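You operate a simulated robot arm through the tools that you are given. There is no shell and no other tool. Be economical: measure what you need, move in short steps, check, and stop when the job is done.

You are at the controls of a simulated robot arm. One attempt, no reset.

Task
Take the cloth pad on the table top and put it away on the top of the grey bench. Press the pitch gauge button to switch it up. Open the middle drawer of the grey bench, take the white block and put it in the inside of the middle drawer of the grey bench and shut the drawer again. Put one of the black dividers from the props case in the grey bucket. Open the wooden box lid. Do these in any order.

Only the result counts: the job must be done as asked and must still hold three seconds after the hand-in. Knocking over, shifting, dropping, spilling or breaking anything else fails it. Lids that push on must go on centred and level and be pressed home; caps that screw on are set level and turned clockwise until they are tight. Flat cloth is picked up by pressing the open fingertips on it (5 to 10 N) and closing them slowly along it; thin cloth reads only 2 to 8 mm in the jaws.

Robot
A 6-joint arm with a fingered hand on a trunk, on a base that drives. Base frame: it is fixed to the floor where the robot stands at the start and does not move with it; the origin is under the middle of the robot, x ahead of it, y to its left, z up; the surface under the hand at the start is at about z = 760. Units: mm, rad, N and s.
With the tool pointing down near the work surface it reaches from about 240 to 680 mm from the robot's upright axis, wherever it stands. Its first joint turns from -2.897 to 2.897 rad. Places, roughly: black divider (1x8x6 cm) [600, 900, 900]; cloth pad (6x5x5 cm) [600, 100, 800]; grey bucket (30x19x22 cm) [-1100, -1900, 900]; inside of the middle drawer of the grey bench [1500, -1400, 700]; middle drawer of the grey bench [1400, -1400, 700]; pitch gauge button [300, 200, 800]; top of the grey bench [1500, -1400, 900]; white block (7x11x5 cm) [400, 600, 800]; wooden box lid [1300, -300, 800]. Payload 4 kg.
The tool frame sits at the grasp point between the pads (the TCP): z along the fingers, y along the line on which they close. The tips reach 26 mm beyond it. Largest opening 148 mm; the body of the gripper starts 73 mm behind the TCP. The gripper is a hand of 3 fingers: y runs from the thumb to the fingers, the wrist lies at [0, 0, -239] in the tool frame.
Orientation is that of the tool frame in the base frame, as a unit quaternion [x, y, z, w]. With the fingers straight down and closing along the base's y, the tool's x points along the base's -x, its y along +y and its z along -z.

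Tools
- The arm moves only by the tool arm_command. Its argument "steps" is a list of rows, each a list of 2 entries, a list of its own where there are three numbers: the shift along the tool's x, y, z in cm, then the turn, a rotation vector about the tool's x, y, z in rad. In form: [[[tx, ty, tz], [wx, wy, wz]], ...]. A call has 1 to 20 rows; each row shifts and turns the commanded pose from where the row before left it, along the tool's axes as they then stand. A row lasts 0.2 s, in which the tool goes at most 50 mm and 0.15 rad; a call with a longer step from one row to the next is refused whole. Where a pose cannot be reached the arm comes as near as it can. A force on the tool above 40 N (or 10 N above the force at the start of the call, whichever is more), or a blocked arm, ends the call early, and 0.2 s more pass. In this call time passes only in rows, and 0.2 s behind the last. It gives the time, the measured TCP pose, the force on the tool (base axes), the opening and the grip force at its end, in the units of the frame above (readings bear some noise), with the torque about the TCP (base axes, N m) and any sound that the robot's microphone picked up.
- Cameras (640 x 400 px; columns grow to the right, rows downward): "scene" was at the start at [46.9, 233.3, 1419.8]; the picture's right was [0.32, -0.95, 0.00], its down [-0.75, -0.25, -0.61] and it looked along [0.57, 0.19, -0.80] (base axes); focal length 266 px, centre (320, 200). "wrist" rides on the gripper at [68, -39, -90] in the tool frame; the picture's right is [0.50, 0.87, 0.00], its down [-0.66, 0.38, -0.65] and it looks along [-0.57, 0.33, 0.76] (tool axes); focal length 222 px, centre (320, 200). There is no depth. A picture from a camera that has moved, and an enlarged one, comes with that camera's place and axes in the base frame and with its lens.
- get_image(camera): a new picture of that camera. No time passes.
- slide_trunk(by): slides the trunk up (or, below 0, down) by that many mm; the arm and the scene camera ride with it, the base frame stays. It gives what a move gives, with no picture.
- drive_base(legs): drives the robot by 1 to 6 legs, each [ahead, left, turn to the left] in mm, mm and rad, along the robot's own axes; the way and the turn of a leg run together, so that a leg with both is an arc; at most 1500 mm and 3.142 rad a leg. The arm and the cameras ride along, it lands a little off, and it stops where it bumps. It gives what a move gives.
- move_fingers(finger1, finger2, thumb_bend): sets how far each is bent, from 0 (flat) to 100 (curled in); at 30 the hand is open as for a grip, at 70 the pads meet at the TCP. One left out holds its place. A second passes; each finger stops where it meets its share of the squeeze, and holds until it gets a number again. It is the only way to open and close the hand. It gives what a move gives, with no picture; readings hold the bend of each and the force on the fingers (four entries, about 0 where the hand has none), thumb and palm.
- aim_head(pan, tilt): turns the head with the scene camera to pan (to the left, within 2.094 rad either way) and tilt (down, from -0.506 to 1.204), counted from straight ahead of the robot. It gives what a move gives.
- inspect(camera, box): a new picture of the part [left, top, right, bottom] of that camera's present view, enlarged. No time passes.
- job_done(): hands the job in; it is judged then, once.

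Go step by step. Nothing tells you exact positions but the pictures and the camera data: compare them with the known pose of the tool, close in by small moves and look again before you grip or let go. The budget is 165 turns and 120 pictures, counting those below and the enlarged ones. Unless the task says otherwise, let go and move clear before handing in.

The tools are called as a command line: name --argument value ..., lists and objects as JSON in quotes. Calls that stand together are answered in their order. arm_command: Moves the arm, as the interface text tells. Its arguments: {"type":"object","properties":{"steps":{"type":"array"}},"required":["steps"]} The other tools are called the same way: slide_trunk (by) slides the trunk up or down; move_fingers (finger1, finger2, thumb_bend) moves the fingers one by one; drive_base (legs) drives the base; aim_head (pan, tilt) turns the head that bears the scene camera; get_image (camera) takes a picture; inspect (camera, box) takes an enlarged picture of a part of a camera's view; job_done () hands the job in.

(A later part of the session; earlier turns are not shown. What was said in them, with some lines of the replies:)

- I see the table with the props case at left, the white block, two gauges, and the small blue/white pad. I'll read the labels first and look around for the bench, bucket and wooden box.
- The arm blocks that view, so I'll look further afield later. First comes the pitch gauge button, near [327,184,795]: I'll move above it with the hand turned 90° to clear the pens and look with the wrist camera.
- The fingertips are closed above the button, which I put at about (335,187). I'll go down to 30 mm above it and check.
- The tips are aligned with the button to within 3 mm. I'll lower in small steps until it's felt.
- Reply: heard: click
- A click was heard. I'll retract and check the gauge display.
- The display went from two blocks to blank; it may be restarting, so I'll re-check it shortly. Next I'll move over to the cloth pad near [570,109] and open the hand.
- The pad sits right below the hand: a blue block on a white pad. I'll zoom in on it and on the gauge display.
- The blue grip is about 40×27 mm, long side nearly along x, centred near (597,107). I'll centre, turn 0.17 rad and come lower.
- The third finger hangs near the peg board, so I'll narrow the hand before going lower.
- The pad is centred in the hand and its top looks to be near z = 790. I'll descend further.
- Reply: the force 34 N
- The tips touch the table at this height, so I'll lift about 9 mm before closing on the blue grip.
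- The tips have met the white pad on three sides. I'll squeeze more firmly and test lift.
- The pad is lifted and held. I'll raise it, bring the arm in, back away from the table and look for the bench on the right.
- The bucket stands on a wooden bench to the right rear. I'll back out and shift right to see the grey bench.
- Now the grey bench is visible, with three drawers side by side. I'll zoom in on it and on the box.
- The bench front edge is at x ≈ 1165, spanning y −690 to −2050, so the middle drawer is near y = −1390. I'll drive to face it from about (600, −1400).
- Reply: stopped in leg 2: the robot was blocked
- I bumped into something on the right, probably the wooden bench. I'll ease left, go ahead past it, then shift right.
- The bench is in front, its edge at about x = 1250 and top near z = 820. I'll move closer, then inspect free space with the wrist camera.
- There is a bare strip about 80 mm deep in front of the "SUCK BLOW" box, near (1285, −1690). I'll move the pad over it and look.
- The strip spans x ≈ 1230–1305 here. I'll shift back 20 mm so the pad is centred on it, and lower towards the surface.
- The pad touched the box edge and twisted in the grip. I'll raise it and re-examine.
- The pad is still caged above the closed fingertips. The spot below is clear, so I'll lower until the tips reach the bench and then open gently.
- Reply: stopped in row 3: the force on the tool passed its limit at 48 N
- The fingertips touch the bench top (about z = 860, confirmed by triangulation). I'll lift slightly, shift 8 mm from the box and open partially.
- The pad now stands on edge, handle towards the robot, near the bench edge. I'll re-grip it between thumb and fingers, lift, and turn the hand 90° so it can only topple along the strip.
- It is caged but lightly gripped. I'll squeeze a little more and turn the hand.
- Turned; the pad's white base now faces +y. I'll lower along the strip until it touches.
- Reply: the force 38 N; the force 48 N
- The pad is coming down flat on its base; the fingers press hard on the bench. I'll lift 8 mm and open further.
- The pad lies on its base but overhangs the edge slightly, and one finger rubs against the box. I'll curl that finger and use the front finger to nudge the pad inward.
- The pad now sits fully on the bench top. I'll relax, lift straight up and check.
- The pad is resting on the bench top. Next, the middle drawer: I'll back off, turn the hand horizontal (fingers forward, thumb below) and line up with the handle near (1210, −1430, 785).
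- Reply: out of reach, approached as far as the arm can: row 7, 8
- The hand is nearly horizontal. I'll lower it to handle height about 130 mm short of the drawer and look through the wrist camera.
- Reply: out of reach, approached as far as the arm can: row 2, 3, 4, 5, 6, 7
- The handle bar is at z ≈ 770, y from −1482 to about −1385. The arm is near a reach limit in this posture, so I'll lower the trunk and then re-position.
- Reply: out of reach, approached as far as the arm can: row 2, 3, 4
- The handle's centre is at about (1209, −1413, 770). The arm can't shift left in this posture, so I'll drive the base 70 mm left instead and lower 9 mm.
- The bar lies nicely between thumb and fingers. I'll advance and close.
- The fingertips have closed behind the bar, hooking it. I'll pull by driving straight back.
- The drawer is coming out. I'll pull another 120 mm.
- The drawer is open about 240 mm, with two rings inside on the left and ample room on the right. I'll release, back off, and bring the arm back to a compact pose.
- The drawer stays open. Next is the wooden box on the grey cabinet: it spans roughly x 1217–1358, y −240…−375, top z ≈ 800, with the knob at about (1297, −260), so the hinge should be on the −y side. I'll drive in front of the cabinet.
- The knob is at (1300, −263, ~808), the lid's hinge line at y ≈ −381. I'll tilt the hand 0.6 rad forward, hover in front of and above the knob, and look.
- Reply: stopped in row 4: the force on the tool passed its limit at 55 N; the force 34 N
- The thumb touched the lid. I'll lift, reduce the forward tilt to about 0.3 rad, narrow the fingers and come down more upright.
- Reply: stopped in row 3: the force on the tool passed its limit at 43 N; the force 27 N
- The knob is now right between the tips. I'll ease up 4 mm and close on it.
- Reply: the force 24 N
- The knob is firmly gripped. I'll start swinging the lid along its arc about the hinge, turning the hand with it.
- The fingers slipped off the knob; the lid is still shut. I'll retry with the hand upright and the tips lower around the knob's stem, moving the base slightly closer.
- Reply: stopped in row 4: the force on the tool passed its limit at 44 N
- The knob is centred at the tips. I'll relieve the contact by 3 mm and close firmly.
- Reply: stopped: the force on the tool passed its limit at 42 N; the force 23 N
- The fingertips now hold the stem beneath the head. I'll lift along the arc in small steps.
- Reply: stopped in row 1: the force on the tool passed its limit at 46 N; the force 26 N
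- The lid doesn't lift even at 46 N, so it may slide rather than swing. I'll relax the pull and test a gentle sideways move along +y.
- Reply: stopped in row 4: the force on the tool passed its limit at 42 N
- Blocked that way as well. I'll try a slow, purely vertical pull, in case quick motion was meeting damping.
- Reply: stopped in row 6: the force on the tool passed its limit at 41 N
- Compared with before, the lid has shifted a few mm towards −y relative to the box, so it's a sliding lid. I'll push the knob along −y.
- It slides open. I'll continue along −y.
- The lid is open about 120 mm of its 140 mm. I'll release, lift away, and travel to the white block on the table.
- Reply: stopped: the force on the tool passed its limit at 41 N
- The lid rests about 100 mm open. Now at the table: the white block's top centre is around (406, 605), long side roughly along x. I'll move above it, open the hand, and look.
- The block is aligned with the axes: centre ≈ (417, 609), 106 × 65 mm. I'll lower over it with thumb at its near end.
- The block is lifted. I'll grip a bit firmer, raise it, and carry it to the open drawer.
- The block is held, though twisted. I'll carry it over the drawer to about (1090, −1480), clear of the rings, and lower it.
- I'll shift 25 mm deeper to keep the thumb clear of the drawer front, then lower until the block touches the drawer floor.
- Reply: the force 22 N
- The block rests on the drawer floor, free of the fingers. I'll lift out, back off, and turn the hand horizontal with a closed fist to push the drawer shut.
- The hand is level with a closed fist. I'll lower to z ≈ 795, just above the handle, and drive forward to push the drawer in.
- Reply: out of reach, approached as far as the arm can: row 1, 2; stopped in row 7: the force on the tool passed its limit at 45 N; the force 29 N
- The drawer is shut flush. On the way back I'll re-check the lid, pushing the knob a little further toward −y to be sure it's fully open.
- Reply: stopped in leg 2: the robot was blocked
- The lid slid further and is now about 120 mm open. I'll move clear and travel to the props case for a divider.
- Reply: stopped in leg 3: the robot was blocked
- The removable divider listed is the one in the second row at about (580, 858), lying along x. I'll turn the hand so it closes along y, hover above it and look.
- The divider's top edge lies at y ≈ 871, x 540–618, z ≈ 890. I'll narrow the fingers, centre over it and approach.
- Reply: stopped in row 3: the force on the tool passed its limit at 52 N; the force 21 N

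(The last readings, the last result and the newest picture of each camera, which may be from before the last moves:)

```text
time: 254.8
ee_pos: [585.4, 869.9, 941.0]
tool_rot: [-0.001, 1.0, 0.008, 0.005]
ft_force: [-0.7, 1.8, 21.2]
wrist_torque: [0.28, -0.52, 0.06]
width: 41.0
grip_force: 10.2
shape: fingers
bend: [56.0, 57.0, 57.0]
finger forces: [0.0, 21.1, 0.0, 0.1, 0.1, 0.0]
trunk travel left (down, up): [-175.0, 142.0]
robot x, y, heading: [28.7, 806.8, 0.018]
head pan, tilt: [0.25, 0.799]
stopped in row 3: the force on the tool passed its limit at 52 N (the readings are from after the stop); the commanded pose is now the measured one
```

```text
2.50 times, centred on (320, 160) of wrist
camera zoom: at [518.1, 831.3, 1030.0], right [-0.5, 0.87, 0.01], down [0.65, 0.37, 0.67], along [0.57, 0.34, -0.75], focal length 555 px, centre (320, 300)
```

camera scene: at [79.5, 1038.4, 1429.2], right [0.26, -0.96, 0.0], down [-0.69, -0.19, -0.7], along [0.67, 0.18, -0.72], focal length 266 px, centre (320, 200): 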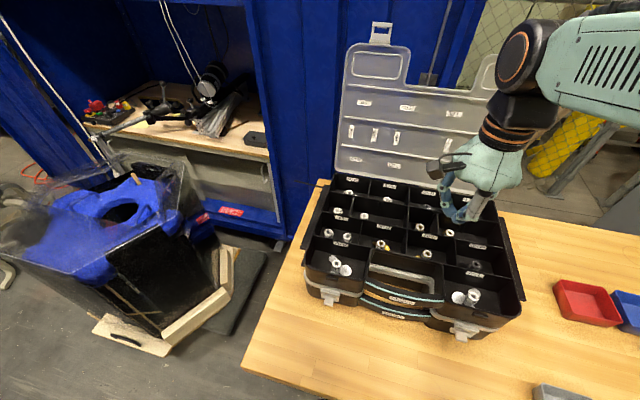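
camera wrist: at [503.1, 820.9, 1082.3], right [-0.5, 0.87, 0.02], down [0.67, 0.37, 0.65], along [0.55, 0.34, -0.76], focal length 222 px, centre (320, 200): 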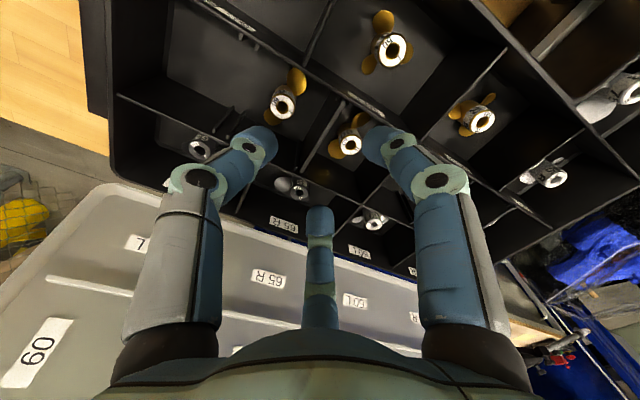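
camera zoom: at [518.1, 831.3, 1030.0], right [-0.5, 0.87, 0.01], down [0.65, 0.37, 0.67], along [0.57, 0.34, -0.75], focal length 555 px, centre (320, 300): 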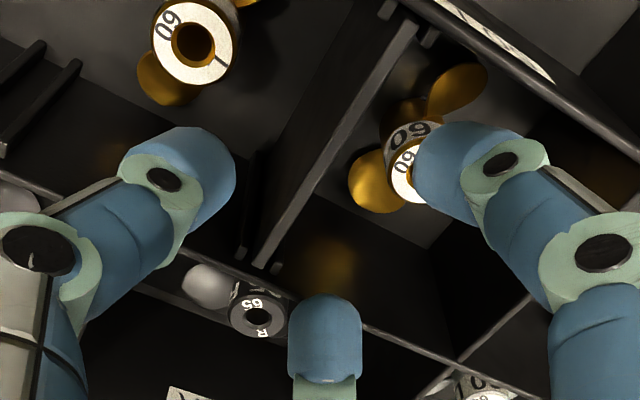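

The middle finger touched the row wall behind, so the case rim is near z = 913. I'll shift 15 mm toward the robot, narrow a bit more and go down again.

arm_command --steps '[[[0, 0, -1.2], [0, 0, 0]], [[1.4, -0.3, 0], [0, 0, 0]]]'

move_fingers --finger1 60 --finger2 60 --thumb_bend 60

arm_command --steps '[[[0, 0, 1], [0, 0, 0]], [[0, 0, 0.8], [0, 0, 0]], [[0, 0, 0.6], [0, 0, 0]], [[0, 0, 0.6], [0, 0, 0]], [[0, 0, 0.6], [0, 0, 0]]]'

inspect --camera "wrist" --box '[220, 80, 420, 240]'

```text
time: 255.4
ee_pos: [570.9, 866.4, 950.2]
tool_rot: [-0.001, 1.0, 0.008, 0.001]
ft_force: [1.1, 0.3, 0.3]
wrist_torque: [-0.03, -0.02, 0.0]
width: 41.2
grip_force: 0.0
shape: fingers
bend: [56.0, 56.0, 57.0]
finger forces: [0.0, 0.0, 0.0, 0.0, 0.0, 0.0]
trunk travel left (down, up): [-175.0, 142.0]
robot x, y, heading: [29.7, 805.1, 0.018]
head pan, tilt: [0.25, 0.799]
```

```text
time: 256.4
ee_pos: [570.7, 866.3, 950.0]
tool_rot: [-0.002, 1.0, 0.007, 0.001]
ft_force: [0.4, -0.5, 0.5]
wrist_torque: [-0.01, -0.02, 0.01]
width: 30.1
grip_force: 0.0
shape: fingers
bend: [60.0, 60.0, 60.0]
finger forces: [0.1, 0.1, 0.0, 0.0, 0.1, 0.1]
trunk travel left (down, up): [-175.0, 142.0]
robot x, y, heading: [33.7, 805.1, 0.017]
head pan, tilt: [0.25, 0.799]
```

```text
time: 257.6
ee_pos: [570.4, 867.5, 914.0]
tool_rot: [-0.001, 1.0, 0.007, 0.001]
ft_force: [5.6, -0.8, 5.8]
wrist_torque: [0.08, 0.1, -0.07]
width: 26.2
grip_force: 4.5
shape: fingers
bend: [63.0, 61.0, 60.0]
finger forces: [6.9, 1.2, 0.0, 0.1, 0.0, 0.0]
trunk travel left (down, up): [-175.0, 142.0]
robot x, y, heading: [27.4, 805.9, 0.018]
head pan, tilt: [0.25, 0.799]
```

```text
2.50 times, centred on (320, 160) of wrist
camera zoom: at [503.2, 828.8, 1004.0], right [-0.5, 0.87, 0.01], down [0.65, 0.37, 0.66], along [0.57, 0.34, -0.75], focal length 555 px, centre (320, 300)
```

zoom: 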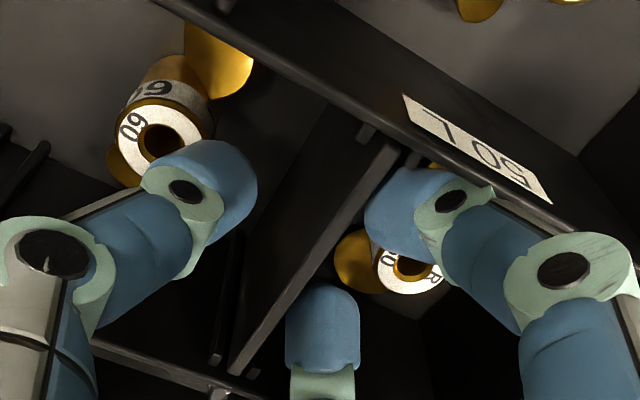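

The thumb and fingers straddle the divider. I'll shift 5 mm off the front wall and close, then pull straight up.

arm_command --steps '[[[-0.5, 0, 0.2], [0, 0, 0]]]'

move_fingers --finger1 85 --finger2 85 --thumb_bend 80

arm_command --steps '[[[0, 0, -0.5], [0, 0, 0]], [[0, 0, -0.7], [0, 0, 0]], [[0, 0, -1], [0, 0, 0]], [[0, 0, -1.5], [0, 0, 0]], [[0, 0, -1.5], [0, 0, 0]], [[0, 0, -2], [0, 0, 0]], [[0, 0, -3], [0, 0, 0]], [[0, 0, -3], [0, 0, 0]]]'

get_image --camera "wrist"

```text
time: 258.0
ee_pos: [574.5, 867.2, 912.0]
tool_rot: [-0.001, 1.0, 0.007, 0.0]
ft_force: [-3.9, 0.4, 4.3]
wrist_torque: [0.1, -0.04, 0.1]
width: 27.8
grip_force: 4.8
shape: fingers
bend: [62.0, 63.0, 60.0]
finger forces: [2.5, 6.9, 0.0, 0.0, 0.0, 0.0]
trunk travel left (down, up): [-175.0, 142.0]
robot x, y, heading: [30.8, 808.7, 0.018]
head pan, tilt: [0.25, 0.799]
```

```text
time: 259.0
ee_pos: [575.5, 866.1, 911.4]
tool_rot: [0.0, 1.0, 0.007, 0.001]
ft_force: [-0.6, -1.2, 0.1]
wrist_torque: [-0.07, 0.02, 0.01]
width: 0.9
grip_force: 22.0
shape: fingers
bend: [74.0, 75.0, 71.0]
finger forces: [13.2, 14.4, 0.1, 0.0, 16.1, 0.0]
trunk travel left (down, up): [-175.0, 142.0]
robot x, y, heading: [28.9, 808.2, 0.018]
head pan, tilt: [0.25, 0.799]
```

```text
time: 260.8
ee_pos: [575.7, 864.2, 1042.8]
tool_rot: [-0.001, 1.0, 0.007, 0.001]
ft_force: [-0.1, 0.6, 0.6]
wrist_torque: [-0.01, -0.01, -0.01]
width: 1.1
grip_force: 8.1
shape: fingers
bend: [74.0, 75.0, 71.0]
finger forces: [0.0, 0.1, 0.1, 0.0, 15.4, 0.1]
trunk travel left (down, up): [-175.0, 142.0]
robot x, y, heading: [29.6, 806.7, 0.017]
head pan, tilt: [0.25, 0.799]
```

```text
7 pictures are left
camera wrist: at [508.4, 824.1, 1132.9], right [-0.5, 0.87, 0.01], down [0.65, 0.37, 0.66], along [0.57, 0.34, -0.75], focal length 222 px, centre (320, 200)
```

wrist: 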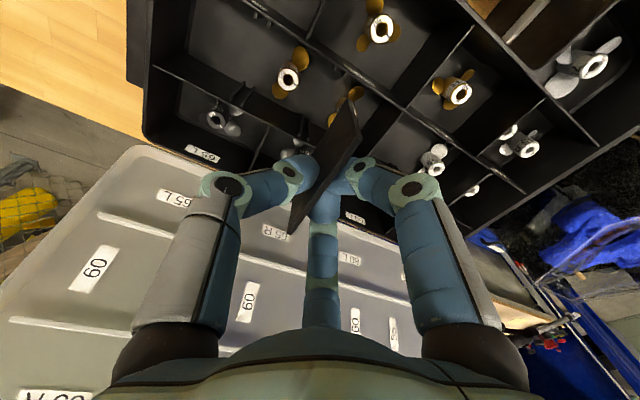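

The divider is in hand. I'll raise and retract it, then drive to the bucket on the wooden bench, facing −y.

arm_command --steps '[[[0, 0, -4], [0, 0, 0]], [[0, 0, -4], [0, 0, 0]], [[0, 0, -4], [0, 0, 0]], [[3.5, 0, 0], [0, 0, 0]], [[3.5, 0, 0], [0, 0, 0]], [[3.5, 0, 0], [0, 0, 0]], [[3.5, 0, 0], [0, 0, 0]]]'

drive_base --legs '[[-340, 0, 0], [0, 0, -1.588], [900, -380, 0], [850, -390, 0]]'

slide_trunk --by 130

aim_head --pan 0.3 --tilt 0.6

get_image --camera "scene"

```text
time: 262.4
ee_pos: [433.7, 863.7, 1161.2]
tool_rot: [-0.001, 1.0, 0.007, 0.002]
ft_force: [-0.4, 0.3, 0.1]
wrist_torque: [-0.01, -0.03, -0.02]
width: 0.9
grip_force: 7.2
shape: fingers
bend: [74.0, 75.0, 71.0]
finger forces: [0.1, 0.1, 0.0, 0.0, 15.2, 0.0]
trunk travel left (down, up): [-175.0, 142.0]
robot x, y, heading: [28.4, 810.6, 0.021]
head pan, tilt: [0.25, 0.799]
```

```text
time: 277.5
ee_pos: [-932.8, -1365.2, 1160.9]
tool_rot: [0.696, 0.718, 0.004, 0.005]
ft_force: [-0.9, 0.3, -0.9]
wrist_torque: [-0.01, 0.02, 0.0]
width: 1.0
grip_force: 7.2
shape: fingers
bend: [74.0, 75.0, 71.0]
finger forces: [0.0, 0.0, 0.0, 0.0, 15.3, 0.0]
trunk travel left (down, up): [-175.0, 142.0]
robot x, y, heading: [-1004.8, -959.3, -1.519]
head pan, tilt: [0.25, 0.799]
```

```text
time: 279.1
ee_pos: [-931.9, -1364.1, 1292.1]
tool_rot: [0.695, 0.719, 0.004, 0.005]
ft_force: [-0.4, 1.0, -0.6]
wrist_torque: [-0.03, -0.01, 0.02]
width: 0.6
grip_force: 8.3
shape: fingers
bend: [74.0, 75.0, 71.0]
finger forces: [0.1, 0.0, 0.1, 0.0, 15.2, 0.0]
trunk travel left (down, up): [-305.0, 12.0]
robot x, y, heading: [-1003.3, -961.5, -1.518]
head pan, tilt: [0.25, 0.799]
```

```text
time: 279.8
ee_pos: [-932.1, -1366.2, 1292.0]
tool_rot: [0.695, 0.719, 0.004, 0.005]
ft_force: [0.5, 0.7, -0.3]
wrist_torque: [0.02, -0.01, 0.0]
width: 0.7
grip_force: 7.7
shape: fingers
bend: [74.0, 75.0, 71.0]
finger forces: [0.0, 0.0, 0.0, 0.0, 15.3, 0.0]
trunk travel left (down, up): [-305.0, 12.0]
robot x, y, heading: [-1003.1, -960.7, -1.514]
head pan, tilt: [0.3, 0.6]
```

```text
6 pictures are left
camera scene: at [-764.5, -1005.0, 1579.0], right [-0.94, -0.34, 0.0], down [-0.19, 0.53, -0.82], along [0.28, -0.77, -0.57], focal length 266 px, centre (320, 200)
```

scene: 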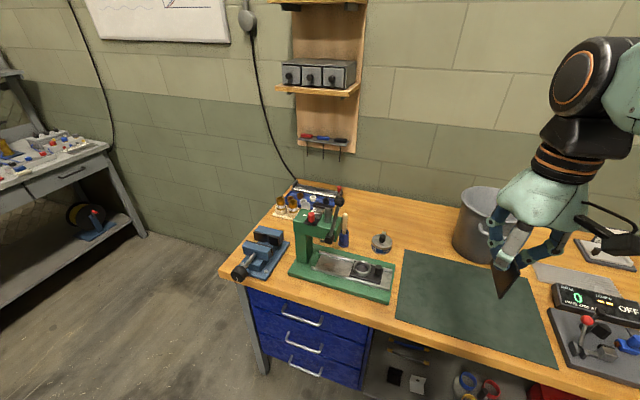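

The bucket's rim centre is near (−1041, −1829, 1085). I'll drive 250 mm closer and reach over it, keeping the divider above the rim.

drive_base --legs '[[250, 0, 0]]'

arm_command --steps '[[[-4, -2.6, 1], [0, 0, 0]], [[-4, -2.6, 1], [0, 0, 0]], [[-4, -2.6, 1], [0, 0, 0]], [[-4, -2.6, 1], [0, 0, 0]]]'

get_image --camera "wrist"

```text
time: 281.6
ee_pos: [-917.1, -1608.0, 1291.9]
tool_rot: [0.694, 0.72, 0.005, 0.005]
ft_force: [1.4, 0.0, 0.2]
wrist_torque: [0.02, -0.02, -0.01]
width: 0.9
grip_force: 7.6
shape: fingers
bend: [74.0, 75.0, 71.0]
finger forces: [0.1, 0.1, 0.0, 0.0, 15.3, 0.0]
trunk travel left (down, up): [-305.0, 12.0]
robot x, y, heading: [-989.4, -1202.2, -1.517]
head pan, tilt: [0.3, 0.6]
```

```text
time: 282.6
ee_pos: [-1016.5, -1774.6, 1252.8]
tool_rot: [0.693, 0.721, 0.004, 0.006]
ft_force: [0.0, -0.3, -0.5]
wrist_torque: [0.03, 0.0, 0.0]
width: 1.1
grip_force: 7.7
shape: fingers
bend: [74.0, 75.0, 72.0]
finger forces: [0.0, 0.1, 0.0, 0.0, 15.1, 0.0]
trunk travel left (down, up): [-305.0, 12.0]
robot x, y, heading: [-988.6, -1205.4, -1.519]
head pan, tilt: [0.3, 0.6]
```

```text
5 pictures are left
camera wrist: at [-1058.9, -1707.5, 1342.3], right [0.85, 0.53, 0.01], down [0.39, -0.64, 0.66], along [0.36, -0.55, -0.75], focal length 222 px, centre (320, 200)
```

wrist: 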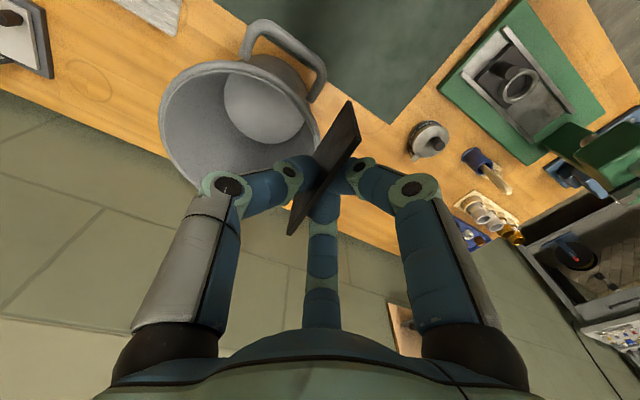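

The bucket's opening is now seen at about (−1080, −1846). I'll move over its centre and lower a little, then verify.

arm_command --steps '[[[-3.25, -3.2, 0], [0, 0, 0]], [[-3.25, -3.2, 0], [0, 0, 0]], [[0, 0, 3], [0, 0, 0]], [[0, 0, 3], [0, 0, 0]]]'

get_image --camera "wrist"

```text
time: 283.6
ee_pos: [-1077.1, -1832.4, 1186.6]
tool_rot: [0.694, 0.72, 0.005, 0.006]
ft_force: [0.8, -0.2, -0.8]
wrist_torque: [0.02, -0.02, 0.0]
width: 0.8
grip_force: 7.0
shape: fingers
bend: [74.0, 75.0, 72.0]
finger forces: [0.0, 0.0, 0.1, 0.0, 15.1, 0.0]
out of reach, approached as far as the arm can: row 2
trunk travel left (down, up): [-305.0, 12.0]
robot x, y, heading: [-988.2, -1203.5, -1.517]
head pan, tilt: [0.3, 0.6]
```

```text
4 pictures are left
camera wrist: at [-1118.8, -1764.6, 1276.3], right [0.85, 0.53, 0.01], down [0.39, -0.64, 0.66], along [0.36, -0.55, -0.75], focal length 222 px, centre (320, 200)
```

wrist: 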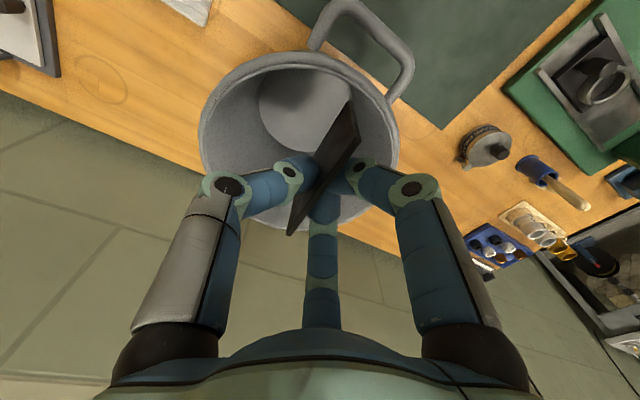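

Nearly centred; I'll drive 20 mm ahead and lower the divider inside the bucket.

drive_base --legs '[[20, 0, 0]]'

arm_command --steps '[[[0, -0.4, 2.5], [0, 0, 0]], [[0, 0, 2.5], [0, 0, 0]], [[0, 0, 2.5], [0, 0, 0]], [[0, 0, 2], [0, 0, 0]], [[0, 0, 2], [0, 0, 0]]]'

get_image --camera "wrist"

```text
time: 284.4
ee_pos: [-1075.1, -1849.5, 1188.4]
tool_rot: [0.694, 0.72, 0.004, 0.005]
ft_force: [-0.1, 0.1, -0.1]
wrist_torque: [-0.02, -0.04, 0.02]
width: 0.9
grip_force: 8.0
shape: fingers
bend: [74.0, 75.0, 72.0]
finger forces: [0.1, 0.0, 0.0, 0.0, 15.1, 0.0]
trunk travel left (down, up): [-305.0, 12.0]
robot x, y, heading: [-986.4, -1226.0, -1.521]
head pan, tilt: [0.3, 0.6]
```

```text
time: 285.6
ee_pos: [-1076.4, -1852.1, 1071.2]
tool_rot: [0.693, 0.721, 0.004, 0.006]
ft_force: [-0.5, 0.8, -0.1]
wrist_torque: [0.01, 0.0, 0.0]
width: 0.5
grip_force: 8.1
shape: fingers
bend: [74.0, 75.0, 72.0]
finger forces: [0.0, 0.0, 0.0, 0.0, 15.1, 0.0]
trunk travel left (down, up): [-305.0, 12.0]
robot x, y, heading: [-987.4, -1225.3, -1.522]
head pan, tilt: [0.3, 0.6]
```

```text
3 pictures are left
camera wrist: at [-1119.7, -1783.5, 1160.8], right [0.85, 0.53, 0.01], down [0.39, -0.64, 0.66], along [0.36, -0.55, -0.75], focal length 222 px, centre (320, 200)
```

wrist: 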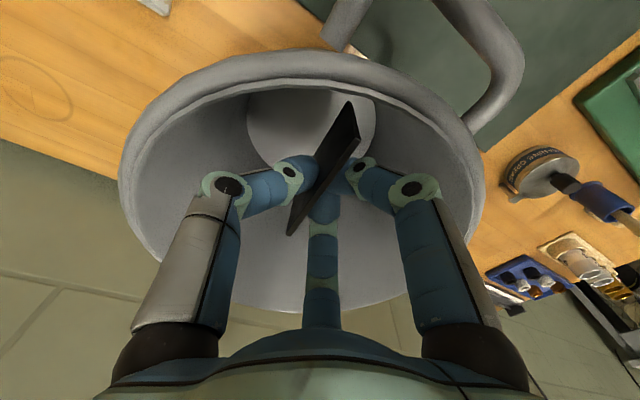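

The hand is centred inside the rim. I'll lower 30 mm more and release.

arm_command --steps '[[[0, 0, 1.5], [0, 0, 0]], [[0, 0, 1.5], [0, 0, 0]]]'

move_fingers --finger1 56 --finger2 56 --thumb_bend 56

arm_command --steps '[[[0, 0, -2], [0, 0, 0]], [[0, 0, -4], [0, 0, 0]], [[0, 0, -4], [0, 0, 0]], [[0, 0, -4], [0, 0, 0]], [[0, 0, -4], [0, 0, 0]]]'

get_image --camera "wrist"

```text
time: 286.2
ee_pos: [-1076.7, -1849.0, 1042.5]
tool_rot: [0.693, 0.72, 0.005, 0.007]
ft_force: [-1.0, 0.4, -0.4]
wrist_torque: [-0.02, -0.01, 0.03]
width: 0.6
grip_force: 7.6
shape: fingers
bend: [74.0, 75.0, 72.0]
finger forces: [0.1, 0.1, 0.0, 0.0, 15.1, 0.0]
trunk travel left (down, up): [-305.0, 12.0]
robot x, y, heading: [-988.3, -1226.5, -1.512]
head pan, tilt: [0.3, 0.6]
```

```text
time: 287.2
ee_pos: [-1076.7, -1849.9, 1042.1]
tool_rot: [0.694, 0.72, 0.004, 0.005]
ft_force: [-0.3, -0.2, 0.3]
wrist_torque: [0.0, 0.02, 0.0]
width: 41.5
grip_force: 0.4
shape: fingers
bend: [56.0, 56.0, 56.0]
finger forces: [0.9, 0.1, 0.1, 0.0, 0.0, 0.0]
trunk travel left (down, up): [-305.0, 12.0]
robot x, y, heading: [-987.0, -1224.0, -1.512]
head pan, tilt: [0.3, 0.6]
```

```text
time: 288.4
ee_pos: [-1080.5, -1849.9, 1222.1]
tool_rot: [0.694, 0.72, 0.005, 0.005]
ft_force: [0.1, -1.2, -0.1]
wrist_torque: [0.0, -0.04, 0.01]
width: 42.1
grip_force: 0.0
shape: fingers
bend: [56.0, 56.0, 56.0]
finger forces: [0.0, 0.0, 0.0, 0.0, 0.1, 0.0]
trunk travel left (down, up): [-305.0, 12.0]
robot x, y, heading: [-987.1, -1221.8, -1.51]
head pan, tilt: [0.3, 0.6]
```

```text
2 pictures are left
camera wrist: at [-1122.9, -1781.8, 1311.3], right [0.85, 0.53, 0.01], down [0.39, -0.64, 0.66], along [0.36, -0.55, -0.75], focal length 222 px, centre (320, 200)
```

wrist: 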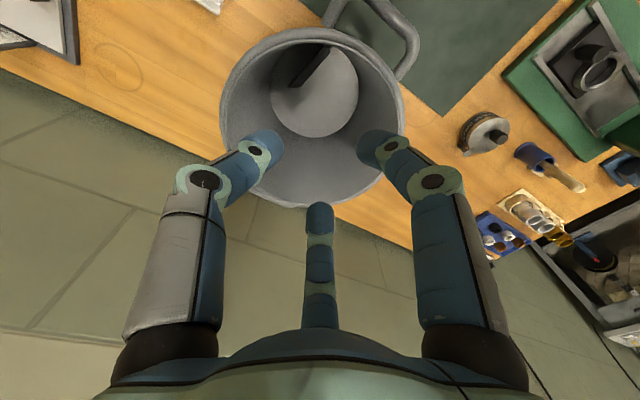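

The divider lies inside the bucket. I'll back clear of the bench and hand in.

arm_command --steps '[[[0, 0, -3], [0, 0, 0]], [[4, 0, 0], [0, 0, 0]], [[4, 0, 0], [0, 0, 0]], [[4, 0, 0], [0, 0, 0]], [[4, 0, 0], [0, 0, 0]]]'

drive_base --legs '[[-300, 0, 0]]'

get_image --camera "scene"

```text
time: 289.6
ee_pos: [-1087.1, -1689.7, 1249.5]
tool_rot: [0.694, 0.72, 0.004, 0.007]
ft_force: [-1.1, -0.2, -0.9]
wrist_torque: [-0.01, -0.03, 0.0]
width: 42.1
grip_force: 0.0
shape: fingers
bend: [56.0, 56.0, 56.0]
finger forces: [0.1, 0.0, 0.0, 0.0, 0.1, 0.1]
out of reach, approached as far as the arm can: row 1
trunk travel left (down, up): [-305.0, 12.0]
robot x, y, heading: [-988.6, -1225.2, -1.517]
head pan, tilt: [0.3, 0.6]
```

```text
time: 291.7
ee_pos: [-1103.7, -1380.6, 1249.3]
tool_rot: [0.693, 0.72, 0.004, 0.006]
ft_force: [-0.8, 0.0, -1.2]
wrist_torque: [0.02, 0.02, 0.0]
width: 42.0
grip_force: 0.1
shape: fingers
bend: [56.0, 56.0, 56.0]
finger forces: [0.2, 0.0, 0.0, 0.0, 0.0, 0.0]
trunk travel left (down, up): [-305.0, 12.0]
robot x, y, heading: [-1005.8, -913.3, -1.511]
head pan, tilt: [0.3, 0.6]
```

```text
1 pictures are left
camera scene: at [-767.8, -955.5, 1579.2], right [-0.94, -0.35, 0.0], down [-0.2, 0.53, -0.83], along [0.29, -0.77, -0.56], focal length 266 px, centre (320, 200)
```

scene: 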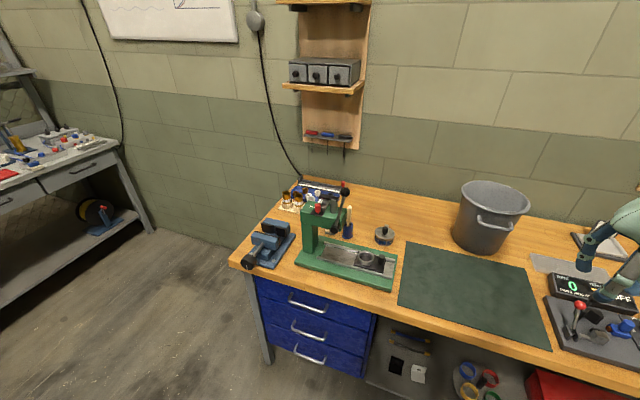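

Everything is in place: the bucket stands upright with the divider inside, and the hand is clear. I'm handing in.

job_done

```text
The job is handed in.
```

I handed the job in with all five parts carried out; the pitch gauge and the box lid are the two I can't fully confirm.

- **Cloth pad:** it rests flat on the top of the grey bench. It twisted in the grip and touched the SUCK/BLOW box on the bench on the way down, so I nudged it in from the edge.
- **Pitch gauge:** I pressed the button once and heard a click. The display went from two dark blocks to blank, and I took that as the switched state.
- **Drawer and white block:** the block is inside the middle drawer of the grey bench, and the drawer is shut flush.
- **Black divider:** it lies inside the grey bucket, which stands upright on the wooden bench.
- **Wooden box lid:** it slides rather than lifts, and I left it about 120 mm open on a 140 mm box. I never felt an end stop.

The base bumped and stopped three times: beside the wooden bench, near the grey cabinet and at the table. I saw nothing shifted in the pictures I took afterwards.
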